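You operate a simulated robot arm through the tools that you are given. There is no shell and no other tool. Be economical: measure what you need, move in short steps, check, and stop when the job is done.

You run a simulated robot arm. Do the job below in one go: nothing can be reset, and whatever is moved stays where it is left.

## Task
Slip each topknot band on the card post of its colour, slide the keeper over and tray the card.
Fine: the black tray.

The check looks at the end state, three seconds after you hand in, the way a careful person would. Anything else that was tipped, shoved, dropped, spilled or broken makes it a failure.

## Robot
A 7-joint arm with a two-finger parallel gripper, fixed in place. Base frame: the origin is at the foot of the arm, x ahead of it, y to its left, z up; the work surface is at about z = 750. Lengths are in mm, angles in degrees, forces in N, time in s.
With the tool pointing down near the work surface it reaches from about 340 to 740 mm from the base axis. Its first joint turns from -115.0 to 115.0 degrees. Payload 3.91 kg.
Tool frame: the origin (TCP) lies between the finger pads and is the grasp point; the fingertips stand 30 mm ahead of it; z points along the fingers, y is the line along which they close. Largest opening 110 mm; finger width 20, thickness 10; the body of the gripper, 48 by 112 mm, starts 55 mm behind the TCP.
Orientation is that of the tool frame in the base frame, as [roll, pitch, yaw] about the fixed x, y, z axes, in that order (R = Rz(yaw) Ry(pitch) Rx(roll)). With the fingers straight down and closing along the base's y, the tool's x points along the base's -x, its y along +y and its z along -z.

## Interface
- The arm moves only by the tool servo_tool. Its argument "steps" is a list of rows, each a list of 3 entries, a list of its own where there are three numbers: the shift along the tool's x, y, z in mm, then the turn, a rotation vector about the tool's x, y, z in degrees, then the opening, from 0 (shut) to 1 (fully open). In form: [[[dx, dy, dz], [wx, wy, wz], gripper], ...]. A call has 1 to 20 rows; each row is the pose to reach, as a shift and turn from the pose commanded when the call began, along the tool's axes at that moment. Rows are played at 5 a second. More than 50 mm and 8.6 degrees between two rows, or a gripper value outside its range, and nothing of the call is played. A pose out of reach is approached as far as the arm can. The call stops where the force on the tool passes 40 N (or 10 N more than at its start, if that is more) or the arm is blocked; 0.2 s more then pass. Each finger travels about 108 mm/s and halts on what it meets, pressing with about 22 N; the grip force reading is that of the motor and also rises with nothing between the fingers. The clock runs only during rows and for 0.2 s after the last one: add rows that repeat a pose to give the fingers time. The reply holds the time, the measured pose of the TCP, the force on the tool along the base axes, the opening and the grip force, in the units named above and with some noise.
- Cameras (640 x 400 px; columns grow to the right, rows downward): "scene" is fixed at [399.2, 649.7, 1494.4]; the picture's right is [-0.98, -0.17, 0.00], its down [-0.17, 0.95, -0.26] and it looks along [0.05, -0.26, -0.97] (base axes); focal length 349 px, centre (320, 200). "wrist" rides on the gripper at [72, 17, -103] in the tool frame; the picture's right is [-0.23, 0.97, 0.00], its down [-0.76, -0.18, -0.62] and it looks along [-0.61, -0.14, 0.78] (tool axes); focal length 222 px, centre (320, 200). There is no depth. A picture from a camera that has moved, and an enlarged one, comes with that camera's place and axes in the base frame and with its lens.
- camera(camera): a new picture of that camera. No time passes.
- slide_trunk(by): slides the trunk up (or, below 0, down) by that many mm; the arm rides with it, the base frame stays. It gives what a move gives, with no picture.
- close_up(camera, box): a new picture of the part [left, top, right, bottom] of that camera's present view, enlarged. No time passes.
- hand_in(): hands the job in; it is judged then, once.

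Work in short steps. Places have to be worked out from the pictures, the camera data and where the tool is seen: move nearer, look again, correct. Check each grasp and each placing, and mend what went wrong. You have 120 turns and 76 pictures in all, those below and enlarged ones among them. Open the gripper and draw the arm clear of the work before you hand the job in, unless the task says otherwise; then end with one line.

The tools are called after "Request:" as a command line: name --argument value ..., lists and objects as JSON in quotes. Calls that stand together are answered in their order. servo_tool: Moves the arm, as the interface text tells. Its arguments: {"type":"object","properties":{"steps":{"type":"array"}},"required":["steps"]} The other tools are called the same way: slide_trunk (by) slides the trunk up or down; camera (camera) takes a picture; close_up (camera, box) takes an enlarged picture of a part of a camera's view; hand_in () hands the job in.

At the start:

```text
t: 0.0
tool_pos: [294.6, 405.1, 1069.5]
tcp_rot: [-180.0, 0.0, -180.0]
wrist_force: [0.1, 0.7, 0.7]
gripper_width: 109.8
finger_force: 0.1
trunk travel left (down, up): [-700.0, 290.0]
```

scene: 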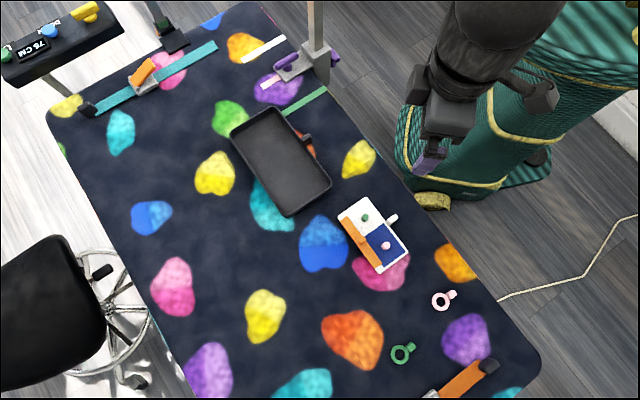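
wrist: 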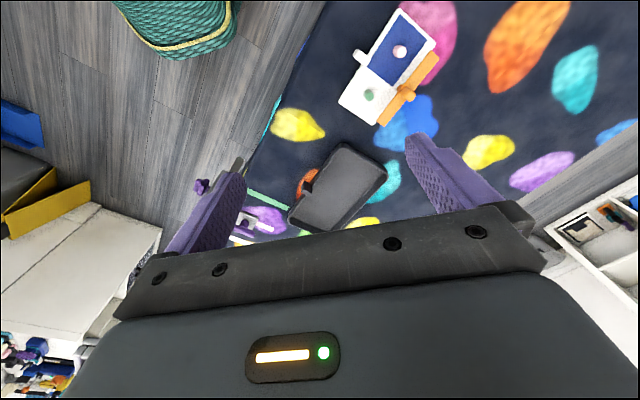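

The scene shows the card with a green and a pink post, an orange keeper along one edge, two ring bands (pink and green) and a black tray. I take enlarged views to see details.

Request:
close_up --camera "scene" --box '[320, 180, 430, 290]'

Request:
close_up --camera "scene" --box '[380, 270, 480, 380]'

Request:
close_up --camera "scene" --box '[220, 20, 360, 220]'

```text
3.64 times, centred on (375, 235) of scene
camera zoom: at [399.2, 649.7, 1494.4], right [-0.98, -0.17, 0.0], down [-0.17, 0.95, -0.26], along [0.05, -0.26, -0.97], focal length 1268 px, centre (120, 73)
```

zoom: 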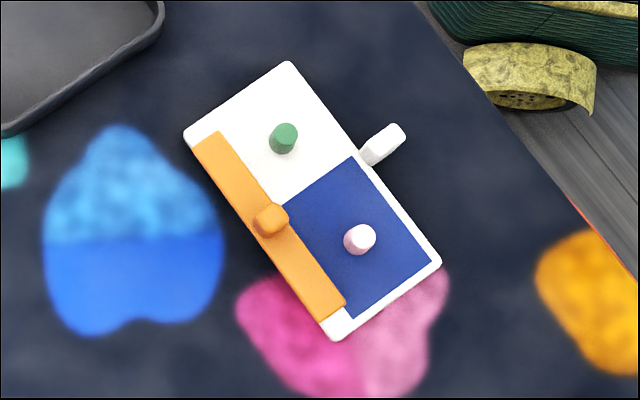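

```text
3.64 times, centred on (430, 325) of scene
camera zoom: at [399.2, 649.7, 1494.4], right [-0.98, -0.17, 0.0], down [-0.17, 0.95, -0.26], along [0.05, -0.26, -0.97], focal length 1268 px, centre (-80, -254)
```

zoom: 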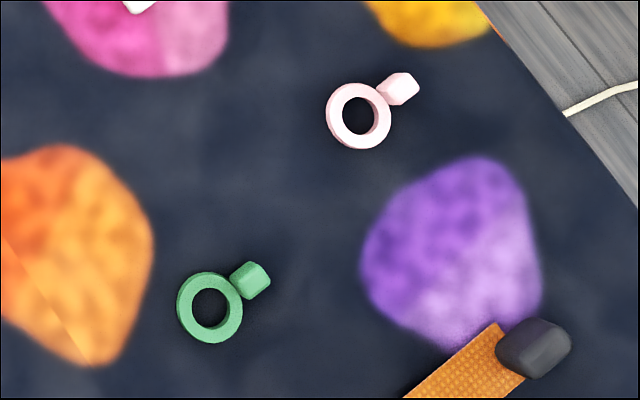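

```text
2.00 times, centred on (290, 120) of scene
camera zoom: at [399.2, 649.7, 1494.4], right [-0.98, -0.17, 0.0], down [-0.17, 0.95, -0.26], along [0.05, -0.26, -0.97], focal length 697 px, centre (380, 360)
```

zoom: 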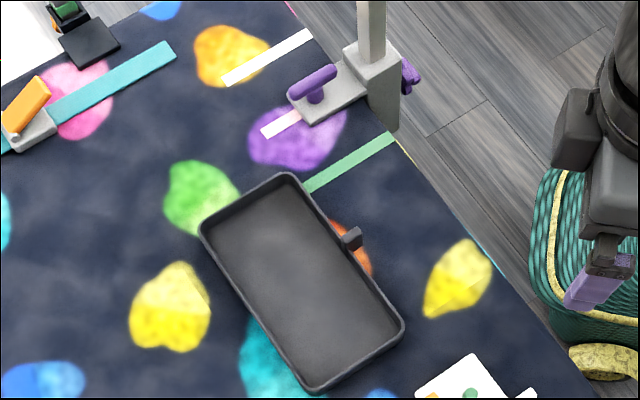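

Estimates: card centre ≈(308,507), pink ring ≈(155,623), green ring ≈(225,737), which is near the reach limit. I move the camera closer to view the card at an angle.

Request:
servo_tool --steps '[[[17, 24, 34], [0, 0, 0], 1], [[34, 48, 68], [0, 0, 0], 1], [[51, 72, 102], [0, 0, 0], 1], [[68, 96, 136], [0, 0, 0], 1], [[85, 120, 170], [0, 0, 0], 1], [[85, 120, 170], [0, 0, 0], 1]]'

Request:
camera --camera "wrist"

```text
t: 1.4
tool_pos: [210.8, 526.1, 896.6]
tcp_rot: [-180.0, 0.0, 179.8]
wrist_force: [0.4, -0.1, 0.7]
gripper_width: 110.0
finger_force: 0.0
trunk travel left (down, up): [-700.0, 290.0]
```

```text
70 pictures are left
camera wrist: at [138.1, 543.6, 1000.3], right [0.23, 0.97, 0.0], down [0.76, -0.18, 0.62], along [0.61, -0.14, -0.78], focal length 222 px, centre (320, 200)
```

wrist: 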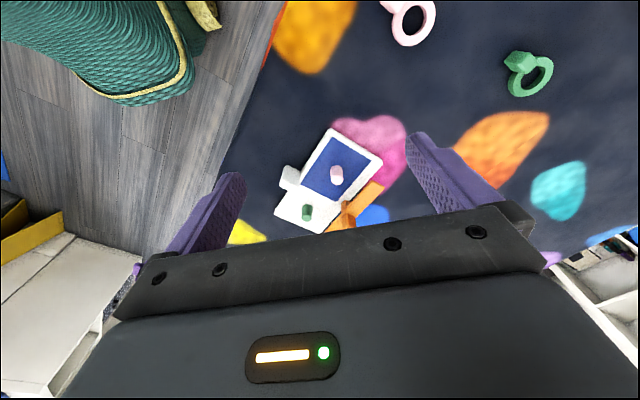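

The wrist camera sees the card and rings. I enlarge both.

Request:
close_up --camera "wrist" --box '[260, 110, 400, 240]'

Request:
close_up --camera "wrist" --box '[370, 0, 570, 110]'

```text
3.08 times, centred on (330, 175) of wrist
camera zoom: at [138.1, 543.6, 1000.3], right [0.23, 0.97, 0.0], down [0.76, -0.18, 0.62], along [0.61, -0.14, -0.78], focal length 684 px, centre (289, 277)
```

zoom: 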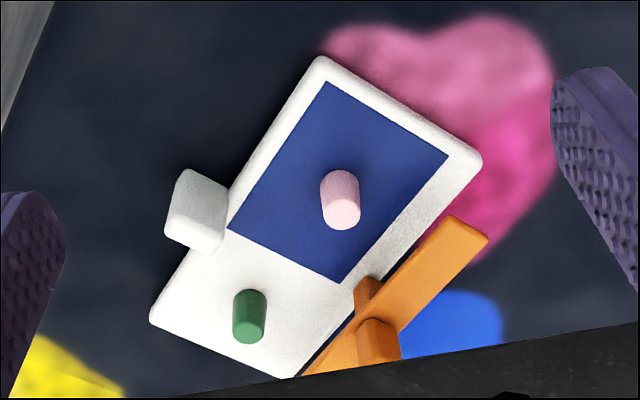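

```text
3.20 times, centred on (470, 55) of wrist
camera zoom: at [138.1, 543.6, 1000.3], right [0.23, 0.97, 0.0], down [0.76, -0.18, 0.62], along [0.61, -0.14, -0.78], focal length 711 px, centre (-160, 664)
```

zoom: 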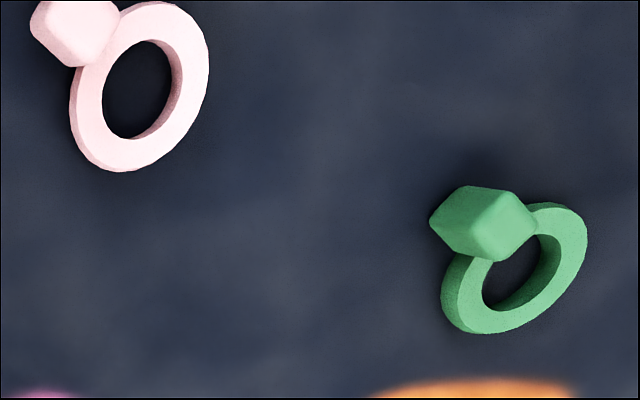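

The keeper is a raised bar (top z≈791) beside post tops (z≈785), which should slide about 40 mm across over the posts toward the tab side. Both band handles already point to the tab side, about 225°. I turn the tool so it closes along the card's long axis and hover over the pink handle.

Request:
servo_tool --steps '[[[12, 13, 7], [0, 0, -7.5], 1], [[24, 26, 14], [0, 0, -15], 1], [[36, 39, 21], [0, 0, -22.5], 1], [[48, 52, 28], [0, 0, -30], 1], [[60, 65, 35], [0, 0, -37.5], 1], [[73, 79, 42], [0, 0, -45], 1], [[73, 79, 42], [0, 0, -45], 1]]'

Request:
camera --camera "wrist"

Request:
close_up --camera "wrist" --box '[240, 120, 400, 220]'

```text
t: 3.0
tool_pos: [134.6, 604.9, 857.4]
tcp_rot: [-179.9, 0.0, -134.8]
wrist_force: [0.0, -1.2, 0.0]
gripper_width: 110.0
finger_force: 0.1
trunk travel left (down, up): [-700.0, 290.0]
```

```text
67 pictures are left
camera wrist: at [72.5, 564.9, 960.5], right [-0.53, 0.85, 0.0], down [0.66, 0.41, 0.62], along [0.53, 0.33, -0.78], focal length 222 px, centre (320, 200)
```

wrist: 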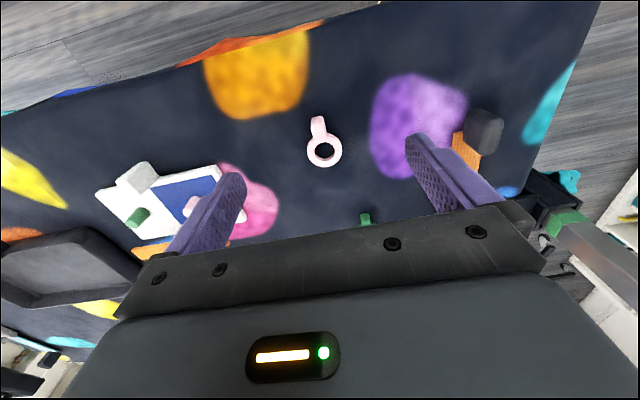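

```text
4.00 times, centred on (320, 170) of wrist
camera zoom: at [72.5, 564.9, 960.5], right [-0.53, 0.85, 0.0], down [0.66, 0.41, 0.62], along [0.53, 0.33, -0.78], focal length 888 px, centre (320, 320)
```

zoom: 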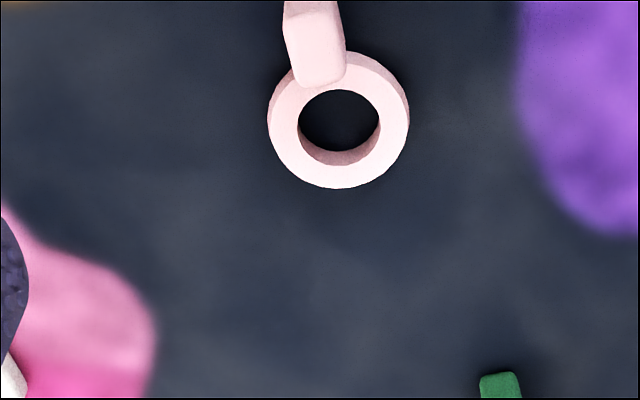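

Ring centre confirmed at ≈(155,622). I enlarge the handle block to get its height and centre.

Request:
close_up --camera "wrist" --box '[290, 105, 354, 175]'

Request:
close_up --camera "scene" --box '[425, 280, 465, 315]'

```text
5.71 times, centred on (322, 140) of wrist
camera zoom: at [72.5, 564.9, 960.5], right [-0.53, 0.85, 0.0], down [0.66, 0.41, 0.62], along [0.53, 0.33, -0.78], focal length 1269 px, centre (309, 543)
```

zoom: 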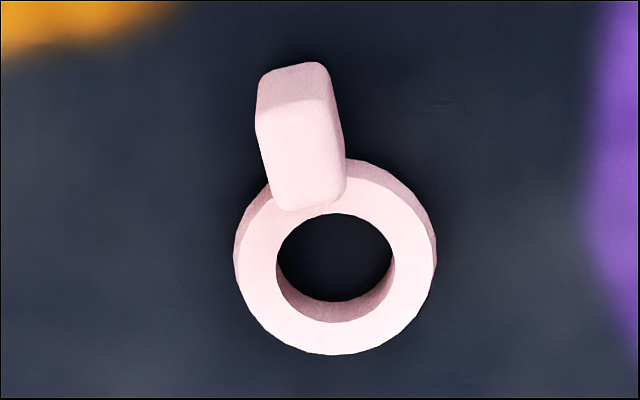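

```text
11.43 times, centred on (445, 298) of scene
camera zoom: at [399.2, 649.7, 1494.4], right [-0.98, -0.17, 0.0], down [-0.17, 0.95, -0.26], along [0.05, -0.26, -0.97], focal length 3984 px, centre (-1109, -914)
```

zoom: 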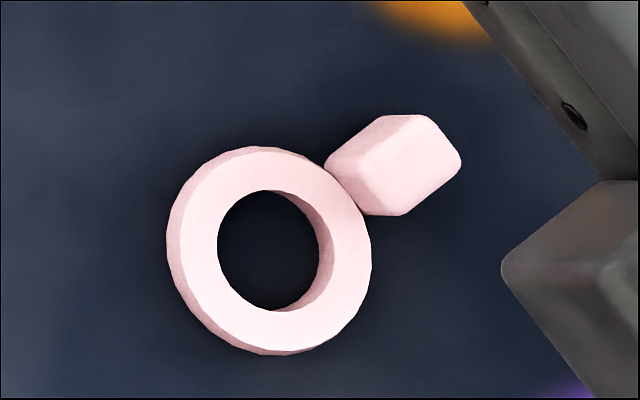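

Handle block top is at z≈768, centred (137,605), about 10 mm wide and 15 long. I descend so the fingertips are at about z=757, slightly outward of the ring, then close partly.

Request:
servo_tool --steps '[[[3, 0, 25], [0, 0, 0], 0.6], [[3, 0, 50], [0, 0, 0], 0.4], [[3, 0, 62], [0, 0, 0], 0.4], [[3, 0, 71], [0, 0, 0], 0.3], [[3, 0, 71], [0, 0, 0], 0.3]]'

Request:
close_up --camera "wrist" --box '[240, 120, 400, 220]'

```text
t: 4.2
tool_pos: [134.7, 602.4, 785.4]
tcp_rot: [180.0, 0.0, -134.9]
wrist_force: [-0.9, -0.2, 0.1]
gripper_width: 33.2
finger_force: 0.0
trunk travel left (down, up): [-700.0, 290.0]
```

```text
4.00 times, centred on (320, 170) of wrist
camera zoom: at [70.6, 562.8, 889.3], right [-0.53, 0.85, 0.0], down [0.66, 0.41, 0.62], along [0.53, 0.33, -0.78], focal length 888 px, centre (320, 320)
```

zoom: 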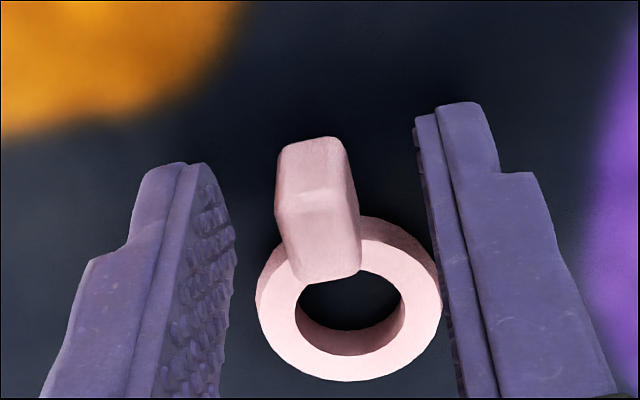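

The block sits well between the fingers. I close and then lift 70 mm.

Request:
servo_tool --steps '[[[0, 0, 0], [0, 0, 0], 0.15], [[0, 0, 0], [0, 0, 0], 0.05], [[0, 0, 0], [0, 0, 0], 0], [[0, 0, 0], [0, 0, 0], 0], [[0, 0, -10], [0, 0, 0], 0], [[0, 0, -30], [0, 0, 0], 0], [[0, 0, -65], [0, 0, 0], 0], [[0, 0, -65], [0, 0, 0], 0]]'

Request:
close_up --camera "wrist" --box '[240, 120, 400, 220]'

Request:
close_up --camera "scene" --box '[400, 250, 500, 320]'

```text
t: 6.0
tool_pos: [133.8, 602.5, 851.3]
tcp_rot: [-179.9, -0.2, -135.1]
wrist_force: [0.6, 0.8, -0.4]
gripper_width: 10.3
finger_force: 22.0
trunk travel left (down, up): [-700.0, 290.0]
```

```text
4.00 times, centred on (320, 170) of wrist
camera zoom: at [69.9, 562.6, 955.1], right [-0.53, 0.85, 0.0], down [0.66, 0.41, 0.62], along [0.53, 0.33, -0.78], focal length 888 px, centre (320, 320)
```

zoom: 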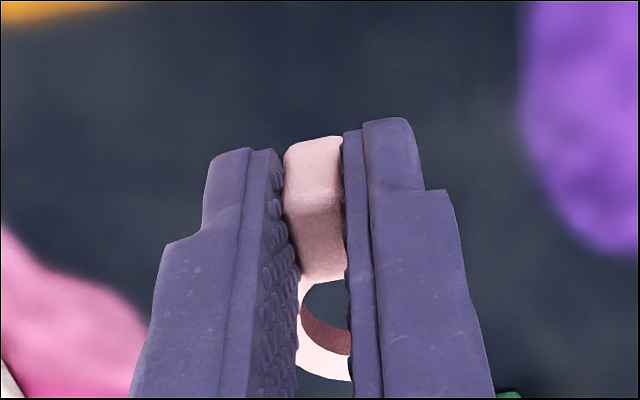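

```text
5.71 times, centred on (450, 285) of scene
camera zoom: at [399.2, 649.7, 1494.4], right [-0.98, -0.17, 0.0], down [-0.17, 0.95, -0.26], along [0.05, -0.26, -0.97], focal length 1992 px, centre (-423, -286)
```

zoom: 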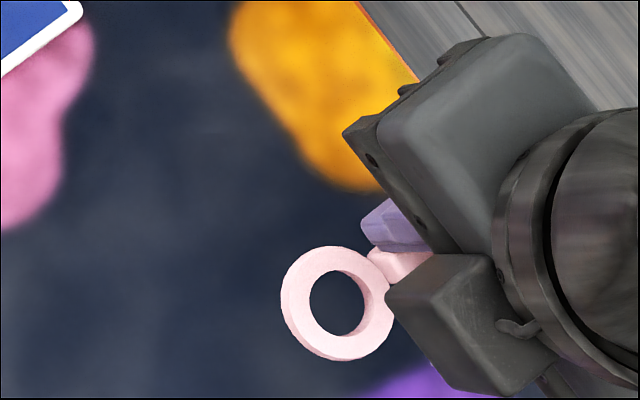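

The pink band is held (10.3 mm opening), with its ring centre about 29 mm ahead of the TCP along -tool x. I carry it above the pink post.

Request:
servo_tool --steps '[[[-6, -38, 0], [0, 0, 0], 0], [[-12, -76, 0], [0, 0, 0], 0], [[-18, -115, 0], [0, 0, 0], 0], [[-25.5, -153.5, 0], [0, 0, 0], 0], [[-25.5, -153.5, 0], [0, 0, 0], 0], [[-25.5, -153.5, 0], [0, 0, 0], 0]]'

Request:
close_up --camera "wrist" --box '[240, 120, 400, 220]'

Request:
close_up --camera "scene" --box '[330, 190, 430, 280]'

```text
t: 7.4
tool_pos: [259.1, 514.6, 851.1]
tcp_rot: [-180.0, 0.1, -135.0]
wrist_force: [0.2, -0.1, 0.9]
gripper_width: 10.1
finger_force: 22.3
trunk travel left (down, up): [-700.0, 290.0]
```

```text
4.00 times, centred on (320, 170) of wrist
camera zoom: at [196.4, 475.4, 955.0], right [-0.53, 0.85, 0.0], down [0.66, 0.41, 0.62], along [0.53, 0.33, -0.78], focal length 888 px, centre (320, 320)
```

zoom: 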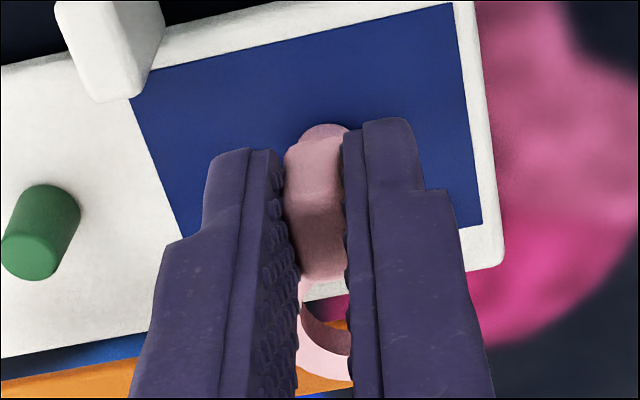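

```text
4.44 times, centred on (380, 235) of scene
camera zoom: at [399.2, 649.7, 1494.4], right [-0.98, -0.17, 0.0], down [-0.17, 0.95, -0.26], along [0.05, -0.26, -0.97], focal length 1550 px, centre (53, 44)
```

zoom: 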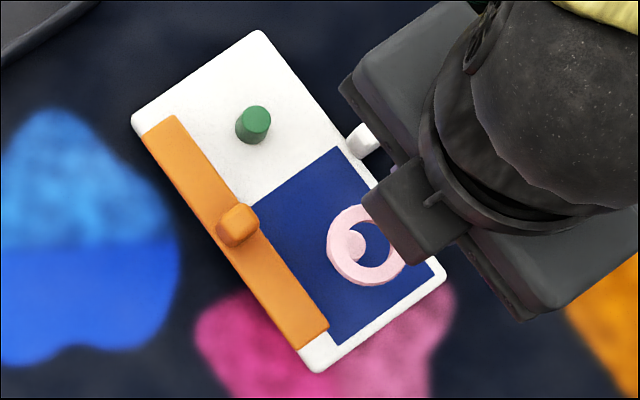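

Comparing ring centre ≈(281,537) to post ≈(282,531), I correct by about 5 mm and lower to just above the post top.

Request:
servo_tool --steps '[[[2.8, -4.5, 0], [0, 0, 0], 0], [[2.8, -4.5, 10], [0, 0, 0], 0], [[2.8, -4.5, 20], [0, 0, 0], 0], [[2.8, -4.5, 20], [0, 0, 0], 0]]'

Request:
close_up --camera "scene" --box '[360, 225, 410, 260]'

Request:
close_up --camera "wrist" --box '[280, 140, 360, 220]'

```text
t: 8.4
tool_pos: [261.7, 508.2, 829.5]
tcp_rot: [-180.0, 0.0, -135.0]
wrist_force: [0.4, 0.0, -0.2]
gripper_width: 9.9
finger_force: 21.9
trunk travel left (down, up): [-700.0, 290.0]
```

```text
11.43 times, centred on (385, 242) of scene
camera zoom: at [399.2, 649.7, 1494.4], right [-0.98, -0.17, 0.0], down [-0.17, 0.95, -0.26], along [0.05, -0.26, -0.97], focal length 3984 px, centre (-423, -286)
```

zoom: 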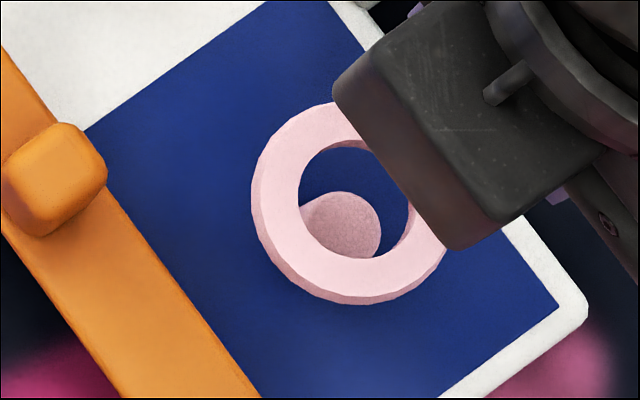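

```text
5.00 times, centred on (320, 180) of wrist
camera zoom: at [198.9, 468.1, 934.1], right [-0.53, 0.85, 0.0], down [0.66, 0.41, 0.62], along [0.53, 0.33, -0.78], focal length 1111 px, centre (320, 300)
```

zoom: 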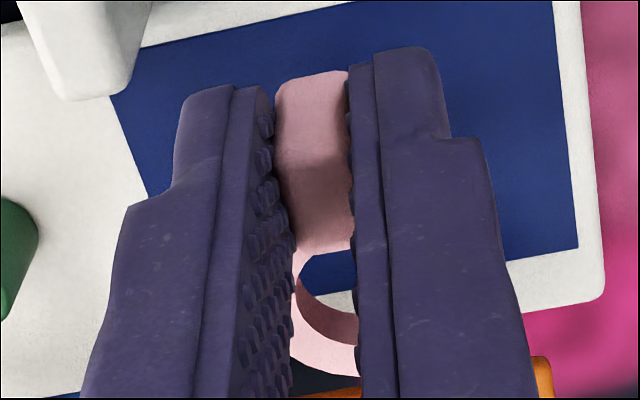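

Ring now appears ~3 mm short in y of the post top. I correct and drop 7 mm to reduce parallax.

Request:
servo_tool --steps '[[[-1.7, 2.4, 0], [0, 0, 0], 0], [[-1.7, 2.4, 7], [0, 0, 0], 0], [[-1.7, 2.4, 7], [0, 0, 0], 0]]'

Request:
close_up --camera "scene" --box '[360, 225, 410, 260]'

```text
t: 9.2
tool_pos: [261.7, 510.9, 824.7]
tcp_rot: [-179.9, -0.1, -135.0]
wrist_force: [0.0, 0.3, -0.9]
gripper_width: 10.3
finger_force: 21.5
trunk travel left (down, up): [-700.0, 290.0]
```

```text
11.43 times, centred on (385, 242) of scene
camera zoom: at [399.2, 649.7, 1494.4], right [-0.98, -0.17, 0.0], down [-0.17, 0.95, -0.26], along [0.05, -0.26, -0.97], focal length 3984 px, centre (-423, -286)
```

zoom: 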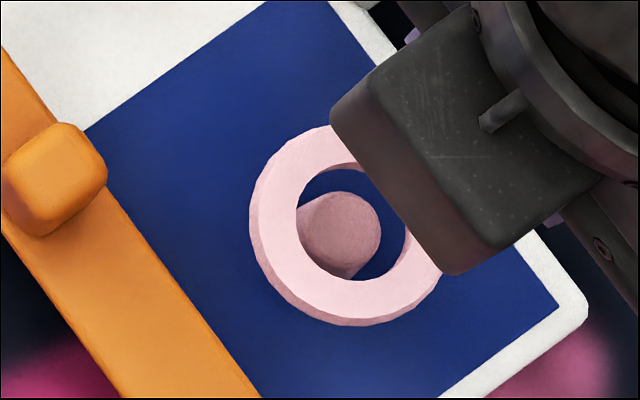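

Accounting for remaining parallax, the ring is now concentric with the post within about 1 mm. I lower 15 mm and check force.

Request:
servo_tool --steps '[[[0, 0, 5], [0, 0, 0], 0], [[0, 0, 10], [0, 0, 0], 0], [[0, 0, 15], [0, 0, 0], 0], [[0, 0, 15], [0, 0, 0], 0]]'

Request:
close_up --camera "scene" --box '[360, 225, 410, 260]'

```text
t: 10.2
tool_pos: [262.5, 509.9, 808.3]
tcp_rot: [-180.0, 0.0, -134.9]
wrist_force: [-0.9, 0.1, -0.1]
gripper_width: 10.4
finger_force: 21.8
trunk travel left (down, up): [-700.0, 290.0]
```

```text
11.43 times, centred on (385, 242) of scene
camera zoom: at [399.2, 649.7, 1494.4], right [-0.98, -0.17, 0.0], down [-0.17, 0.95, -0.26], along [0.05, -0.26, -0.97], focal length 3984 px, centre (-423, -286)
```

zoom: 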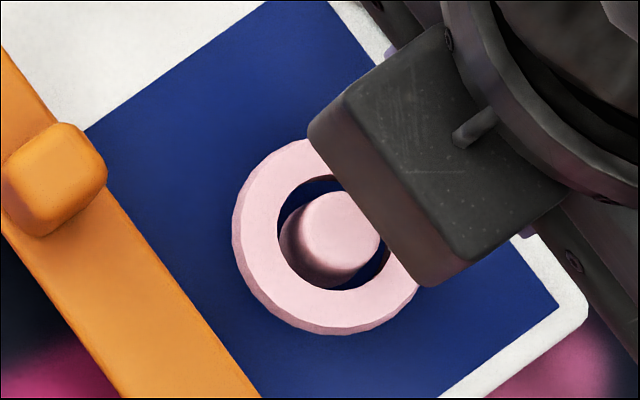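

The ring is around the post with no contact force. I lower the remaining ~13 mm in small steps.

Request:
servo_tool --steps '[[[0, 0, 4], [0, 0, 0], 0], [[0, 0, 8], [0, 0, 0], 0], [[0, 0, 11], [0, 0, 0], 0], [[0, 0, 13], [0, 0, 0], 0], [[0, 0, 13], [0, 0, 0], 0]]'

Request:
close_up --camera "scene" --box '[360, 225, 410, 260]'

```text
t: 11.4
tool_pos: [261.4, 509.2, 797.4]
tcp_rot: [179.9, 0.1, -135.0]
wrist_force: [-1.6, -1.4, 17.4]
gripper_width: 10.0
finger_force: 21.7
trunk travel left (down, up): [-700.0, 290.0]
```

```text
11.43 times, centred on (385, 242) of scene
camera zoom: at [399.2, 649.7, 1494.4], right [-0.98, -0.17, 0.0], down [-0.17, 0.95, -0.26], along [0.05, -0.26, -0.97], focal length 3984 px, centre (-423, -286)
```

zoom: 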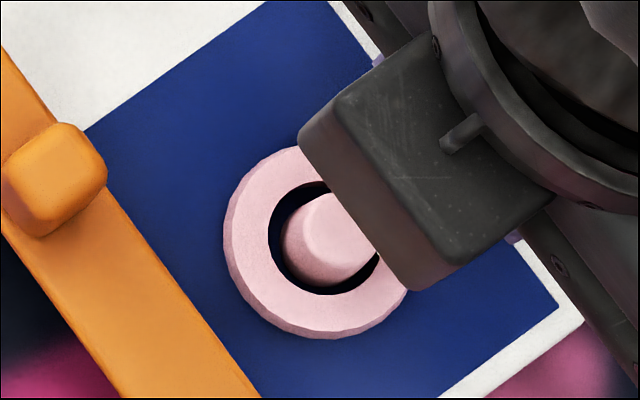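

Contact at the card (17 N), so the band is seated. I release and rise.

Request:
servo_tool --steps '[[[0, 0, -1], [0, 0, 0], 0.1], [[0, 0, -1], [0, 0, 0], 0.3], [[0, 0, -1], [0, 0, 0], 0.3], [[0, 0, -20], [0, 0, 0], 0.3], [[0, 0, -50], [0, 0, 0], 0.3], [[0, 0, -75], [0, 0, 0], 0.3], [[0, 0, -75], [0, 0, 0], 0.3]]'

Request:
camera --camera "wrist"

Request:
close_up --camera "scene" --box '[330, 190, 430, 280]'

```text
t: 13.0
tool_pos: [263.5, 509.3, 870.4]
tcp_rot: [-180.0, 0.0, -135.0]
wrist_force: [-0.5, 0.7, -0.8]
gripper_width: 32.9
finger_force: 0.1
trunk travel left (down, up): [-700.0, 290.0]
```

```text
53 pictures are left
camera wrist: at [198.9, 469.3, 973.9], right [-0.53, 0.85, 0.0], down [0.66, 0.41, 0.62], along [0.53, 0.33, -0.78], focal length 222 px, centre (320, 200)
```

wrist: 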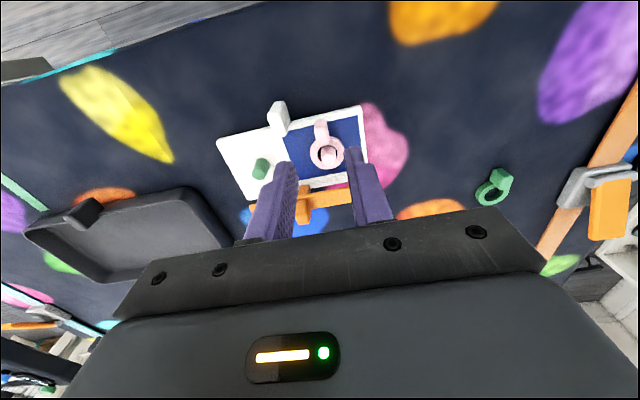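

```text
4.44 times, centred on (380, 235) of scene
camera zoom: at [399.2, 649.7, 1494.4], right [-0.98, -0.17, 0.0], down [-0.17, 0.95, -0.26], along [0.05, -0.26, -0.97], focal length 1550 px, centre (53, 44)
```

zoom: 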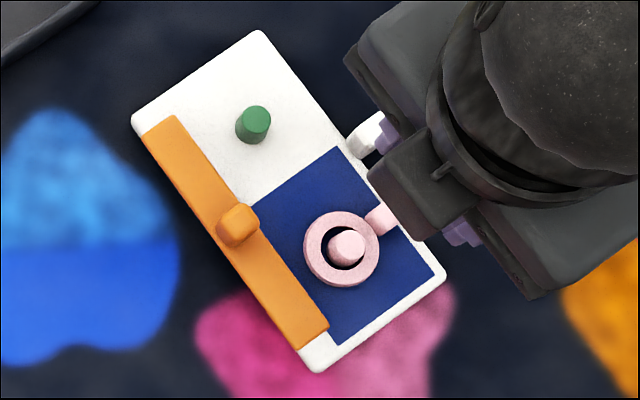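

Pink band is on. I enlarge the wrist view for the keeper's construction while here.

Request:
close_up --camera "wrist" --box '[210, 90, 380, 240]'

```text
2.67 times, centred on (295, 165) of wrist
camera zoom: at [198.9, 469.3, 973.9], right [-0.53, 0.85, 0.0], down [0.66, 0.41, 0.62], along [0.53, 0.33, -0.78], focal length 592 px, centre (387, 293)
```

zoom: 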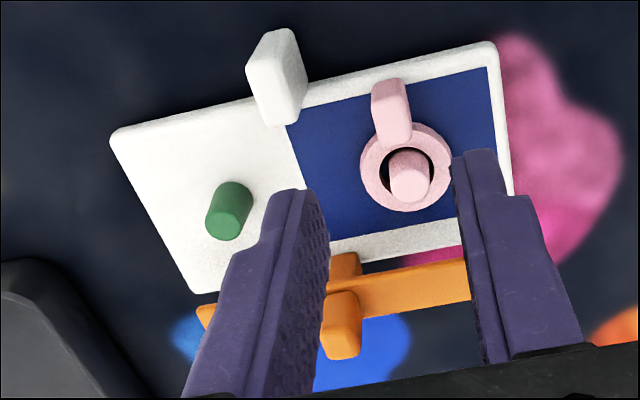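

Now the green band: I move to hover over its handle at ≈(206,716) and check reach.

Request:
servo_tool --steps '[[[-21, 37, 0], [0, 0, 0], 0.3], [[-43, 75, 0], [0, 0, 0], 0.3], [[-64, 112, 0], [0, 0, 0], 0.3], [[-86, 149, 5], [0, 0, 0], 0.3], [[-107.5, 186.7, 10], [0, 0, 0], 0.3], [[-107.5, 186.7, 10], [0, 0, 0], 0.3]]'

Request:
close_up --camera "wrist" --box '[270, 110, 370, 210]'

Request:
close_up --camera "scene" --box '[380, 335, 430, 370]'

```text
t: 14.4
tool_pos: [203.1, 687.8, 863.9]
tcp_rot: [180.0, -0.1, -135.0]
wrist_force: [0.3, -0.1, -0.1]
gripper_width: 33.0
finger_force: 0.0
out of reach, approached as far as the arm can: row 5, 6
trunk travel left (down, up): [-700.0, 290.0]
```

```text
4.00 times, centred on (320, 160) of wrist
camera zoom: at [139.1, 648.5, 967.8], right [-0.53, 0.85, 0.0], down [0.66, 0.41, 0.62], along [0.53, 0.33, -0.78], focal length 888 px, centre (320, 360)
```

zoom: 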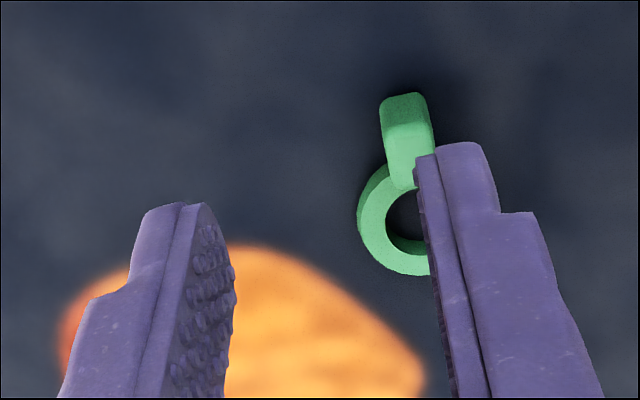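

```text
11.43 times, centred on (405, 352) of scene
camera zoom: at [399.2, 649.7, 1494.4], right [-0.98, -0.17, 0.0], down [-0.17, 0.95, -0.26], along [0.05, -0.26, -0.97], focal length 3984 px, centre (-651, -1543)
```

zoom: 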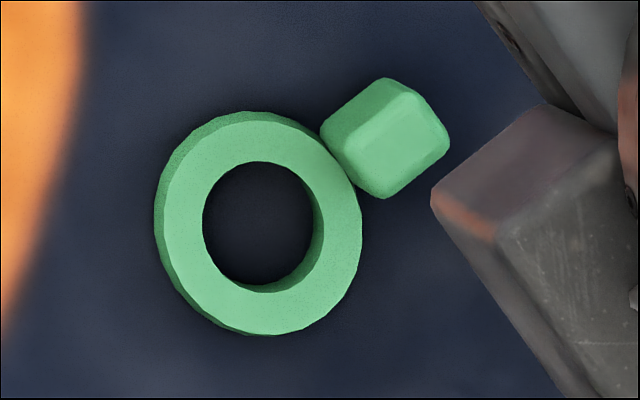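

Reach stopped at radius ~717 mm at this trunk height. I test whether reach grows higher up (i.e. whether lowering the trunk would help): rise 100 mm and extend.

Request:
servo_tool --steps '[[[0, 0, -40], [0, 0, 0], 0.3], [[0, 0, -80], [0, 0, 0], 0.3], [[0, 0, -120], [0, 0, 0], 0.3], [[0, 0, -150], [0, 0, 0], 0.3], [[0, 0, -150], [0, 0, 0], 0.3]]'

```text
t: 15.6
tool_pos: [199.7, 681.1, 1014.0]
tcp_rot: [180.0, 0.0, -135.0]
wrist_force: [-0.7, 0.5, 0.2]
gripper_width: 32.7
finger_force: 0.2
out of reach, approached as far as the arm can: row 4, 5
trunk travel left (down, up): [-700.0, 290.0]
```

Vertical reach is not enough, so I'll tilt the tool about its closing axis, leaning the wrist back toward the base. That keeps the pads parallel to the handle's sides. I tilt 15° now.

Request:
servo_tool --steps '[[[0, 0, 20], [0, -5, 0], 0.3], [[0, 0, 50], [0, -10, 0], 0.3], [[0, 0, 80], [0, -15, 0], 0.3], [[0, 0, 110], [0, -15, 0], 0.3], [[0, 0, 140], [0, -15, 0], 0.3], [[0, 0, 140], [0, -15, 0], 0.3]]'

Request:
close_up --camera "wrist" --box '[240, 80, 400, 220]'

```text
t: 17.0
tool_pos: [205.5, 730.3, 869.7]
tcp_rot: [179.9, 15.1, -134.9]
wrist_force: [0.3, 1.0, -0.6]
gripper_width: 32.9
finger_force: 0.1
out of reach, approached as far as the arm can: row 1, 2, 3, 4, 5, 6
trunk travel left (down, up): [-700.0, 290.0]
```

```text
2.86 times, centred on (320, 150) of wrist
camera zoom: at [124.5, 672.4, 951.9], right [-0.53, 0.84, 0.06], down [0.53, 0.28, 0.8], along [0.66, 0.46, -0.6], focal length 635 px, centre (320, 343)
```

zoom: 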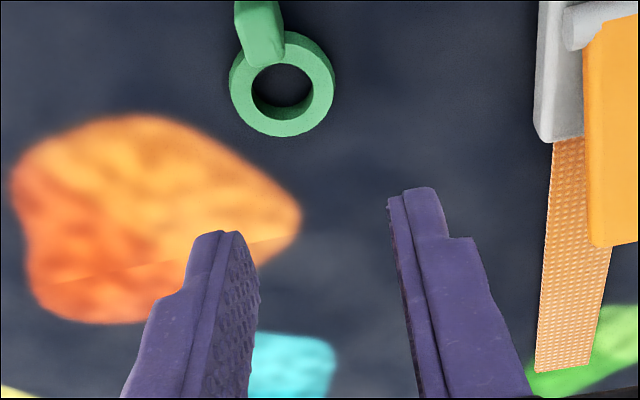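

With 15° tilt the tool reaches r≈757. I move to a hover 40 mm above the grasp pose and verify from the camera pose, since the commanded base may have been clamped.

Request:
servo_tool --steps '[[[12, -5, 18], [0, 0, 0], 0.3], [[24.3, -9.4, 36], [0, 0, 0], 0.3], [[24.3, -9.4, 36], [0, 0, 0], 0.3]]'

Request:
close_up --camera "wrist" --box '[240, 90, 400, 210]'

```text
t: 17.8
tool_pos: [206.3, 725.8, 828.4]
tcp_rot: [-179.9, 15.0, -135.0]
wrist_force: [-0.7, 0.1, 0.1]
gripper_width: 33.1
finger_force: 0.0
out of reach, approached as far as the arm can: row 1, 2, 3
trunk travel left (down, up): [-700.0, 290.0]
```

```text
3.33 times, centred on (320, 150) of wrist
camera zoom: at [125.6, 668.1, 910.0], right [-0.53, 0.84, 0.06], down [0.53, 0.28, 0.8], along [0.66, 0.46, -0.6], focal length 740 px, centre (320, 367)
```

zoom: 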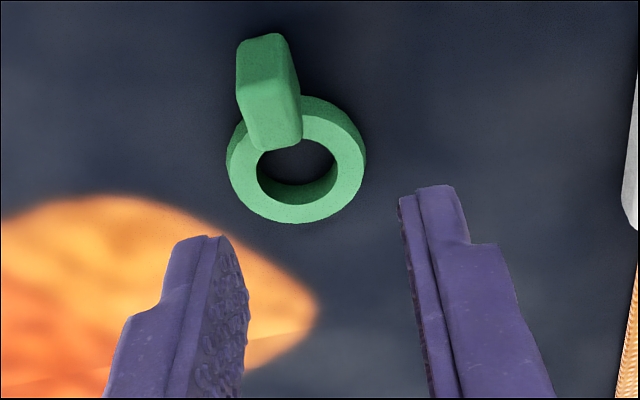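

TCP is ≈(205.6,724,829). I want (201,712,830), so I apply this correction and recheck.

Request:
servo_tool --steps '[[[11.5, -5.6, -3.1], [0, 0, 0], 0.3], [[11.5, -5.6, -3.1], [0, 0, 0], 0.3], [[11.5, -5.6, -3.1], [0, 0, 0], 0.3]]'

Request:
close_up --camera "wrist" --box '[240, 90, 400, 210]'

```text
t: 18.6
tool_pos: [204.3, 724.4, 826.4]
tcp_rot: [-179.9, 15.0, -135.1]
wrist_force: [0.3, 0.2, -0.7]
gripper_width: 32.9
finger_force: 0.0
out of reach, approached as far as the arm can: row 1, 2, 3
trunk travel left (down, up): [-700.0, 290.0]
```

```text
3.33 times, centred on (320, 150) of wrist
camera zoom: at [122.9, 668.0, 907.3], right [-0.53, 0.84, 0.06], down [0.53, 0.28, 0.8], along [0.66, 0.46, -0.6], focal length 740 px, centre (320, 367)
```

zoom: 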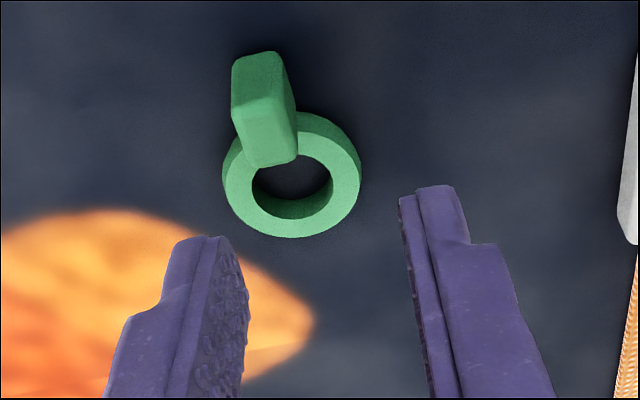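

The command still lies beyond reach, so I draw it back further.

Request:
servo_tool --steps '[[[15, -9.9, -4], [0, 0, 0], 0.3], [[15, -9.9, -4], [0, 0, 0], 0.3]]'

```text
t: 19.2
tool_pos: [202.9, 724.5, 823.9]
tcp_rot: [-180.0, 15.0, -135.0]
wrist_force: [-0.7, 0.3, -0.7]
gripper_width: 32.8
finger_force: 0.1
out of reach, approached as far as the arm can: row 1, 2
trunk travel left (down, up): [-700.0, 290.0]
```

Still clamped; I pull back by 40 mm.

Request:
servo_tool --steps '[[[15, -12, -4], [0, 0, 0], 0.3], [[30, -24, -8], [0, 0, 0], 0.3], [[30, -24, -8], [0, 0, 0], 0.3]]'

```text
t: 20.0
tool_pos: [203.2, 723.8, 821.6]
tcp_rot: [180.0, 14.8, -135.1]
wrist_force: [-0.5, 0.3, 0.1]
gripper_width: 32.8
finger_force: 0.1
out of reach, approached as far as the arm can: row 1, 2, 3
trunk travel left (down, up): [-700.0, 290.0]
```

Motion inward is oddly blocked, suggesting a joint limit with this posture. I rise 40 mm along the tool and reduce the tilt to 8° to see how the pose responds.

Request:
servo_tool --steps '[[[0, 0, -20], [0, 3, 0], 0.3], [[0, 0, -40], [0, 7, 0], 0.3], [[0, 0, -40], [0, 7, 0], 0.3]]'

Request:
camera --camera "scene"

```text
t: 20.8
tool_pos: [194.4, 712.3, 861.0]
tcp_rot: [-180.0, 8.0, -135.0]
wrist_force: [0.4, -0.9, -0.4]
gripper_width: 33.0
finger_force: 0.0
out of reach, approached as far as the arm can: row 2, 3
trunk travel left (down, up): [-700.0, 290.0]
```

```text
45 pictures are left
```

scene: 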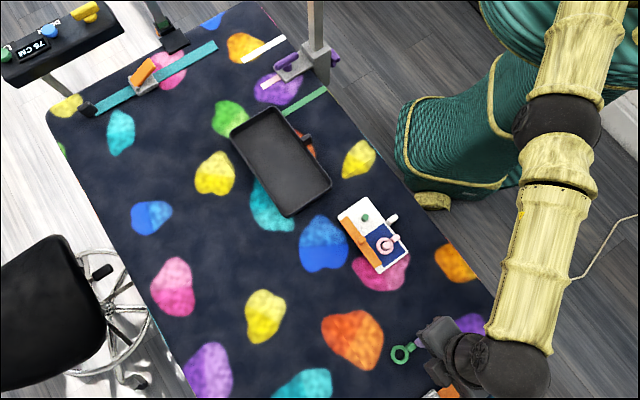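

The arm was straight-elbow (singular), which explains the blocked inward motion. From here I tilt back to 16° at the same TCP, which should bend the elbow, and move slightly inward.

Request:
servo_tool --steps '[[[0, 0, 0], [0, -4, 0], 0.3], [[2, 0, 0], [0, -8, 0], 0.3], [[4, 0, 0], [0, -10, 0], 0.3], [[4, 0, 0], [0, -10, 0], 0.3]]'

```text
t: 21.8
tool_pos: [196.1, 737.6, 857.7]
tcp_rot: [-180.0, 18.0, -135.0]
wrist_force: [-0.5, 0.3, 0.0]
gripper_width: 33.0
finger_force: 0.0
out of reach, approached as far as the arm can: row 1, 2, 3, 4
trunk travel left (down, up): [-700.0, 290.0]
```

Still pinned. I make a clear retreat: up and well inward, to get the elbow to bend, and will re-approach from inside with the tilt already set.

Request:
servo_tool --steps '[[[10, 0, -40], [0, 0, 0], 0.3], [[20, -10, -80], [0, 0, 0], 0.3], [[40, -30, -100], [0, 0, 0], 0.3], [[60, -60, -120], [0, 0, 0], 0.3], [[80, -80, -130], [0, 0, 0], 0.3], [[80, -80, -130], [0, 0, 0], 0.3]]'

```text
t: 23.2
tool_pos: [185.4, 740.0, 952.8]
tcp_rot: [180.0, 17.9, -135.0]
wrist_force: [0.2, -0.5, 0.4]
gripper_width: 33.1
finger_force: 0.0
out of reach, approached as far as the arm can: row 1, 2, 3, 4, 5, 6
trunk travel left (down, up): [-700.0, 290.0]
```

Inward motion is dead while up/sideways works, as at a straight-arm singularity. Safely high at z≈950, I command a sustained inward move over many rows to let the solver break out.

Request:
servo_tool --steps '[[[20, -20, 0], [0, 3, 0], 0.3], [[40, -40, 0], [0, 6, 0], 0.3], [[60, -60, 0], [0, 9, 0], 0.3], [[80, -80, 0], [0, 12, 0], 0.3], [[100, -100, 0], [0, 15, 0], 0.3], [[120, -120, 0], [0, 18, 0], 0.3], [[120, -120, 0], [0, 18, 0], 0.3], [[120, -120, 0], [0, 18, 0], 0.3], [[120, -120, 0], [0, 18, 0], 0.3], [[120, -120, 0], [0, 18, 0], 0.3]]'

```text
t: 25.4
tool_pos: [207.0, 686.1, 914.1]
tcp_rot: [180.0, -0.1, -135.0]
wrist_force: [0.1, 0.0, 0.1]
gripper_width: 33.1
finger_force: 0.0
out of reach, approached as far as the arm can: row 1, 2, 3, 4, 5, 6, 7, 8, 9, 10
trunk travel left (down, up): [-700.0, 290.0]
```

The arm hit its limit sphere. Moving along a chord takes the target slightly inside it, so I move sideways along a chord first, then turn inward.

Request:
servo_tool --steps '[[[-9.6, -22.9, 0], [0, 0, 0], 0.3], [[-19.1, -46, 0], [0, 0, 0], 0.3], [[-24.7, -58.7, 0], [0, 0, 0], 0.3], [[-15.6, -62.2, 0], [0, 0, 0], 0.3], [[2.8, -70.7, 0], [0, 0, 0], 0.3], [[31, -82, 0], [0, 0, 0], 0.3], [[68, -97.6, 0], [0, 0, 0], 0.3], [[68, -97.6, 0], [0, 0, 0], 0.3]]'

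```text
t: 27.2
tool_pos: [265.8, 671.3, 916.8]
tcp_rot: [-180.0, 0.0, -135.0]
wrist_force: [-0.1, 0.0, 0.1]
gripper_width: 32.8
finger_force: 0.0
out of reach, approached as far as the arm can: row 1, 2, 3, 4, 5, 6, 7, 8
trunk travel left (down, up): [-700.0, 290.0]
```

Still on the limit sphere. I try the opposite vertical direction: down and inward together, which should flex the elbow if its bend plane is vertical.

Request:
servo_tool --steps '[[[9, -4, 45], [0, 0, 0], 0.3], [[27, -12, 75], [0, 0, 0], 0.3], [[55, -24, 75], [0, 0, 0], 0.3], [[92, -40, 75], [0, 0, 0], 0.3], [[120, -52, 60], [0, 0, 0], 0.3], [[140, -61, 40], [0, 0, 0], 0.3], [[140, -61, 40], [0, 0, 0], 0.3]]'

```text
t: 28.8
tool_pos: [253.5, 672.2, 862.9]
tcp_rot: [180.0, -0.1, -135.0]
wrist_force: [0.3, 0.3, -0.1]
gripper_width: 32.9
finger_force: 0.1
out of reach, approached as far as the arm can: row 1, 2, 3, 4, 5, 6, 7
trunk travel left (down, up): [-700.0, 290.0]
```

Still stuck at the limit. I look at the arm's posture in the scene.

Request:
camera --camera "scene"

```text
44 pictures are left
```

scene: 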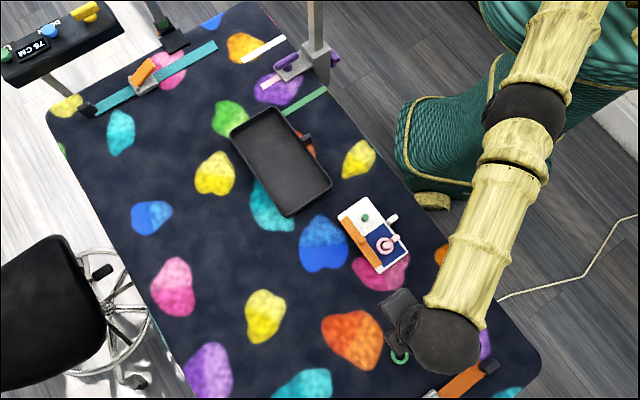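

The arm is visibly dead straight. I try a sustained deep inward command with vertical and yaw wiggles, at a safe height, to break the singularity.

Request:
servo_tool --steps '[[[36, -16, -20], [0, 0, 4], 0.3], [[72, -33, -40], [0, 0, 8], 0.3], [[109, -49, -40], [0, 0, 8], 0.3], [[145, -66, -40], [0, 0, 8], 0.3], [[182, -82, -40], [0, 0, 8], 0.3], [[219, -99, -40], [0, 0, 8], 0.3], [[219, -99, -80], [0, 0, 0], 0.3], [[219, -99, -40], [0, 0, -8], 0.3], [[219, -99, -10], [4, 0, -8], 0.3], [[219, -99, -40], [8, 0, 0], 0.3], [[219, -99, -80], [0, 0, 0], 0.3], [[219, -99, -120], [-8, 0, 0], 0.3], [[219, -99, -80], [0, 0, 0], 0.3], [[219, -99, -40], [0, 8, 0], 0.3], [[219, -99, -40], [0, 0, 0], 0.3], [[219, -99, -40], [0, -8, 0], 0.3], [[219, -99, -40], [0, 0, 0], 0.3], [[219, -99, -40], [0, 0, 0], 0.3]]'

```text
refused: row 10 steps farther than a row can; nothing moved
```

Row 9→10 turned slightly too far; I smooth it out and resend.

Request:
servo_tool --steps '[[[36, -16, -20], [0, 0, 4], 0.3], [[72, -33, -40], [0, 0, 8], 0.3], [[109, -49, -40], [0, 0, 8], 0.3], [[145, -66, -40], [0, 0, 8], 0.3], [[182, -82, -40], [0, 0, 8], 0.3], [[219, -99, -40], [0, 0, 8], 0.3], [[219, -99, -80], [0, 0, 0], 0.3], [[219, -99, -40], [0, 0, -8], 0.3], [[219, -99, -10], [0, 0, 0], 0.3], [[219, -99, -40], [8, 0, 0], 0.3], [[219, -99, -80], [0, 0, 0], 0.3], [[219, -99, -120], [-8, 0, 0], 0.3], [[219, -99, -80], [0, 0, 0], 0.3], [[219, -99, -40], [0, 8, 0], 0.3], [[219, -99, -40], [0, 0, 0], 0.3], [[219, -99, -40], [0, -8, 0], 0.3], [[219, -99, -40], [0, 0, 0], 0.3], [[219, -99, -40], [0, 0, 0], 0.3]]'

```text
t: 32.6
tool_pos: [216.9, 683.2, 899.8]
tcp_rot: [-180.0, 0.0, -135.0]
wrist_force: [0.1, 0.1, 1.1]
gripper_width: 32.8
finger_force: 0.1
out of reach, approached as far as the arm can: row 1, 2, 3, 4, 5, 6, 7, 8, 9, 10, 11, 12, 13, 14, 15, 16, 17, 18
trunk travel left (down, up): [-700.0, 290.0]
```

I recall a straight vertical rise earlier was reported reachable (a vertical chord inside the sphere). I go up 200 mm along the limit first, and then come straight down.

Request:
servo_tool --steps '[[[0, 0, -45], [0, 0, 0], 0.3], [[0, 0, -90], [0, 0, 0], 0.3], [[0, 0, -135], [0, 0, 0], 0.3], [[0, 0, -180], [0, 0, 0], 0.3], [[0, 0, -220], [0, 0, 0], 0.3], [[0, 0, -220], [0, 0, 0], 0.3]]'

Request:
servo_tool --steps '[[[0, 0, 20], [0, 0, 0], 0.3], [[0, 0, 50], [0, 0, 0], 0.3], [[0, 0, 90], [0, 0, 0], 0.3], [[0, 0, 130], [0, 0, 0], 0.3], [[0, 0, 150], [0, 0, 0], 0.3]]'

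```text
t: 34.0
tool_pos: [210.7, 657.4, 1114.3]
tcp_rot: [-180.0, 0.0, -135.0]
wrist_force: [1.3, 0.1, -0.1]
gripper_width: 33.4
finger_force: 0.1
out of reach, approached as far as the arm can: row 4, 5, 6
trunk travel left (down, up): [-700.0, 290.0]
```

```text
t: 35.2
tool_pos: [214.0, 653.8, 962.6]
tcp_rot: [180.0, -0.1, -135.1]
wrist_force: [-0.7, -0.2, -0.6]
gripper_width: 33.1
finger_force: 0.1
trunk travel left (down, up): [-700.0, 290.0]
```

Free again: the elbow is bent and the tool is inside reach. To gain margin I lower the trunk by 80 mm (TCP goes to ≈882, clear), then tilt 20° in place.

Request:
slide_trunk --by -80

Request:
servo_tool --steps '[[[0, 0, 0], [0, -5, 0], 0.3], [[0, 0, 0], [0, -10, 0], 0.3], [[0, 0, 0], [0, -15, 0], 0.3], [[0, 0, 0], [0, -20, 0], 0.3], [[0, 0, 0], [0, -20, 0], 0.3]]'

Request:
close_up --camera "wrist" --box '[240, 80, 400, 220]'

```text
t: 36.4
tool_pos: [213.3, 654.6, 884.8]
tcp_rot: [-179.9, 0.1, -135.0]
wrist_force: [0.0, -0.7, -0.1]
gripper_width: 32.9
finger_force: 0.1
trunk travel left (down, up): [-620.0, 370.0]
```

```text
t: 37.6
tool_pos: [213.3, 656.2, 884.8]
tcp_rot: [179.9, 20.0, -135.0]
wrist_force: [0.5, -0.2, -1.0]
gripper_width: 33.3
finger_force: 0.1
trunk travel left (down, up): [-620.0, 370.0]
```

```text
2.86 times, centred on (320, 150) of wrist
camera zoom: at [127.8, 593.5, 957.6], right [-0.54, 0.84, 0.08], down [0.48, 0.23, 0.85], along [0.69, 0.49, -0.53], focal length 635 px, centre (320, 343)
```

zoom: 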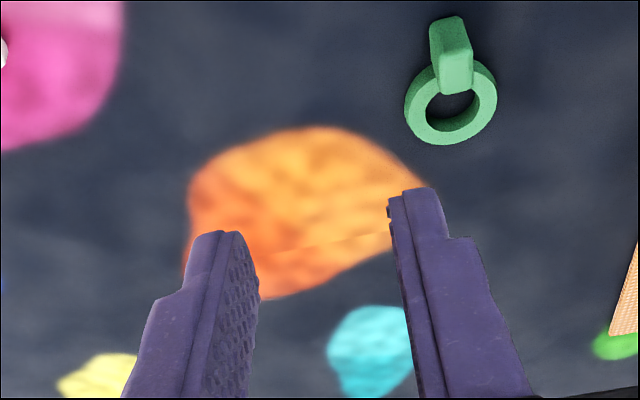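

I approach the hover pose 45 mm above the green handle grasp, staying within reach.

Request:
servo_tool --steps '[[[-3, 16, 20], [0, 0, 0], 0.3], [[-6, 32, 41], [0, 0, 0], 0.3], [[-9.8, 48.7, 61.5], [0, 0, 0], 0.3], [[-9.8, 48.7, 61.5], [0, 0, 0], 0.3]]'

Request:
close_up --camera "wrist" --box '[240, 80, 400, 220]'

```text
t: 38.6
tool_pos: [198.8, 710.1, 830.2]
tcp_rot: [-180.0, 20.0, -135.0]
wrist_force: [0.1, -0.7, 0.1]
gripper_width: 33.0
finger_force: 0.1
trunk travel left (down, up): [-620.0, 370.0]
```

```text
2.86 times, centred on (320, 150) of wrist
camera zoom: at [113.8, 649.3, 902.1], right [-0.54, 0.84, 0.08], down [0.48, 0.23, 0.85], along [0.69, 0.49, -0.53], focal length 635 px, centre (320, 343)
```

zoom: 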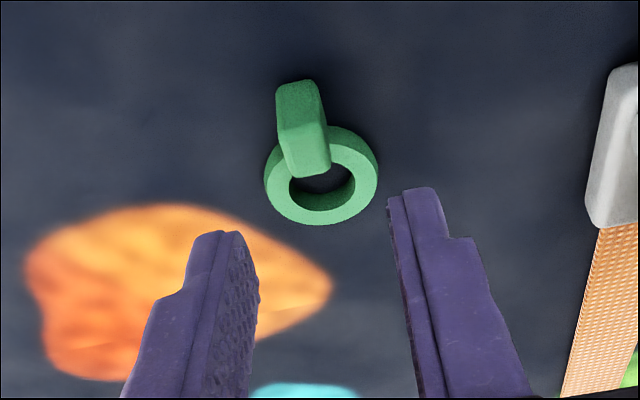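

Reached exactly. Vertical descent of 44 mm to the grasp height.

Request:
servo_tool --steps '[[[7.5, 0, 20.8], [0, 0, 0], 0.3], [[12, 0, 33], [0, 0, 0], 0.3], [[15.1, 0, 41.6], [0, 0, 0], 0.3], [[15.1, 0, 41.6], [0, 0, 0], 0.3]]'

Request:
close_up --camera "wrist" --box '[240, 100, 400, 220]'

```text
t: 39.6
tool_pos: [200.8, 710.9, 784.5]
tcp_rot: [-180.0, 20.0, -134.9]
wrist_force: [0.5, -0.1, 0.0]
gripper_width: 33.2
finger_force: 0.0
trunk travel left (down, up): [-620.0, 370.0]
```

```text
3.33 times, centred on (320, 160) of wrist
camera zoom: at [113.8, 649.0, 857.1], right [-0.54, 0.84, 0.08], down [0.48, 0.23, 0.85], along [0.69, 0.49, -0.53], focal length 740 px, centre (320, 333)
```

zoom: 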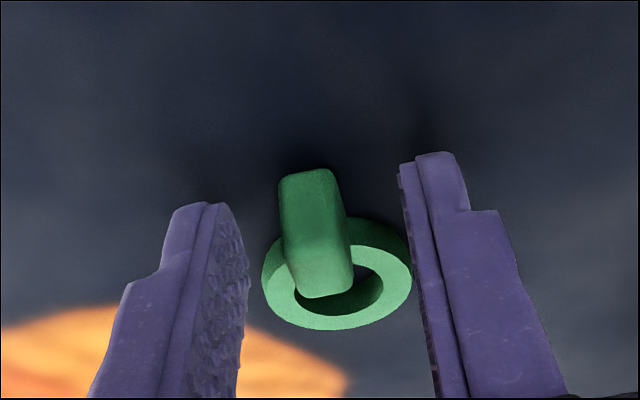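

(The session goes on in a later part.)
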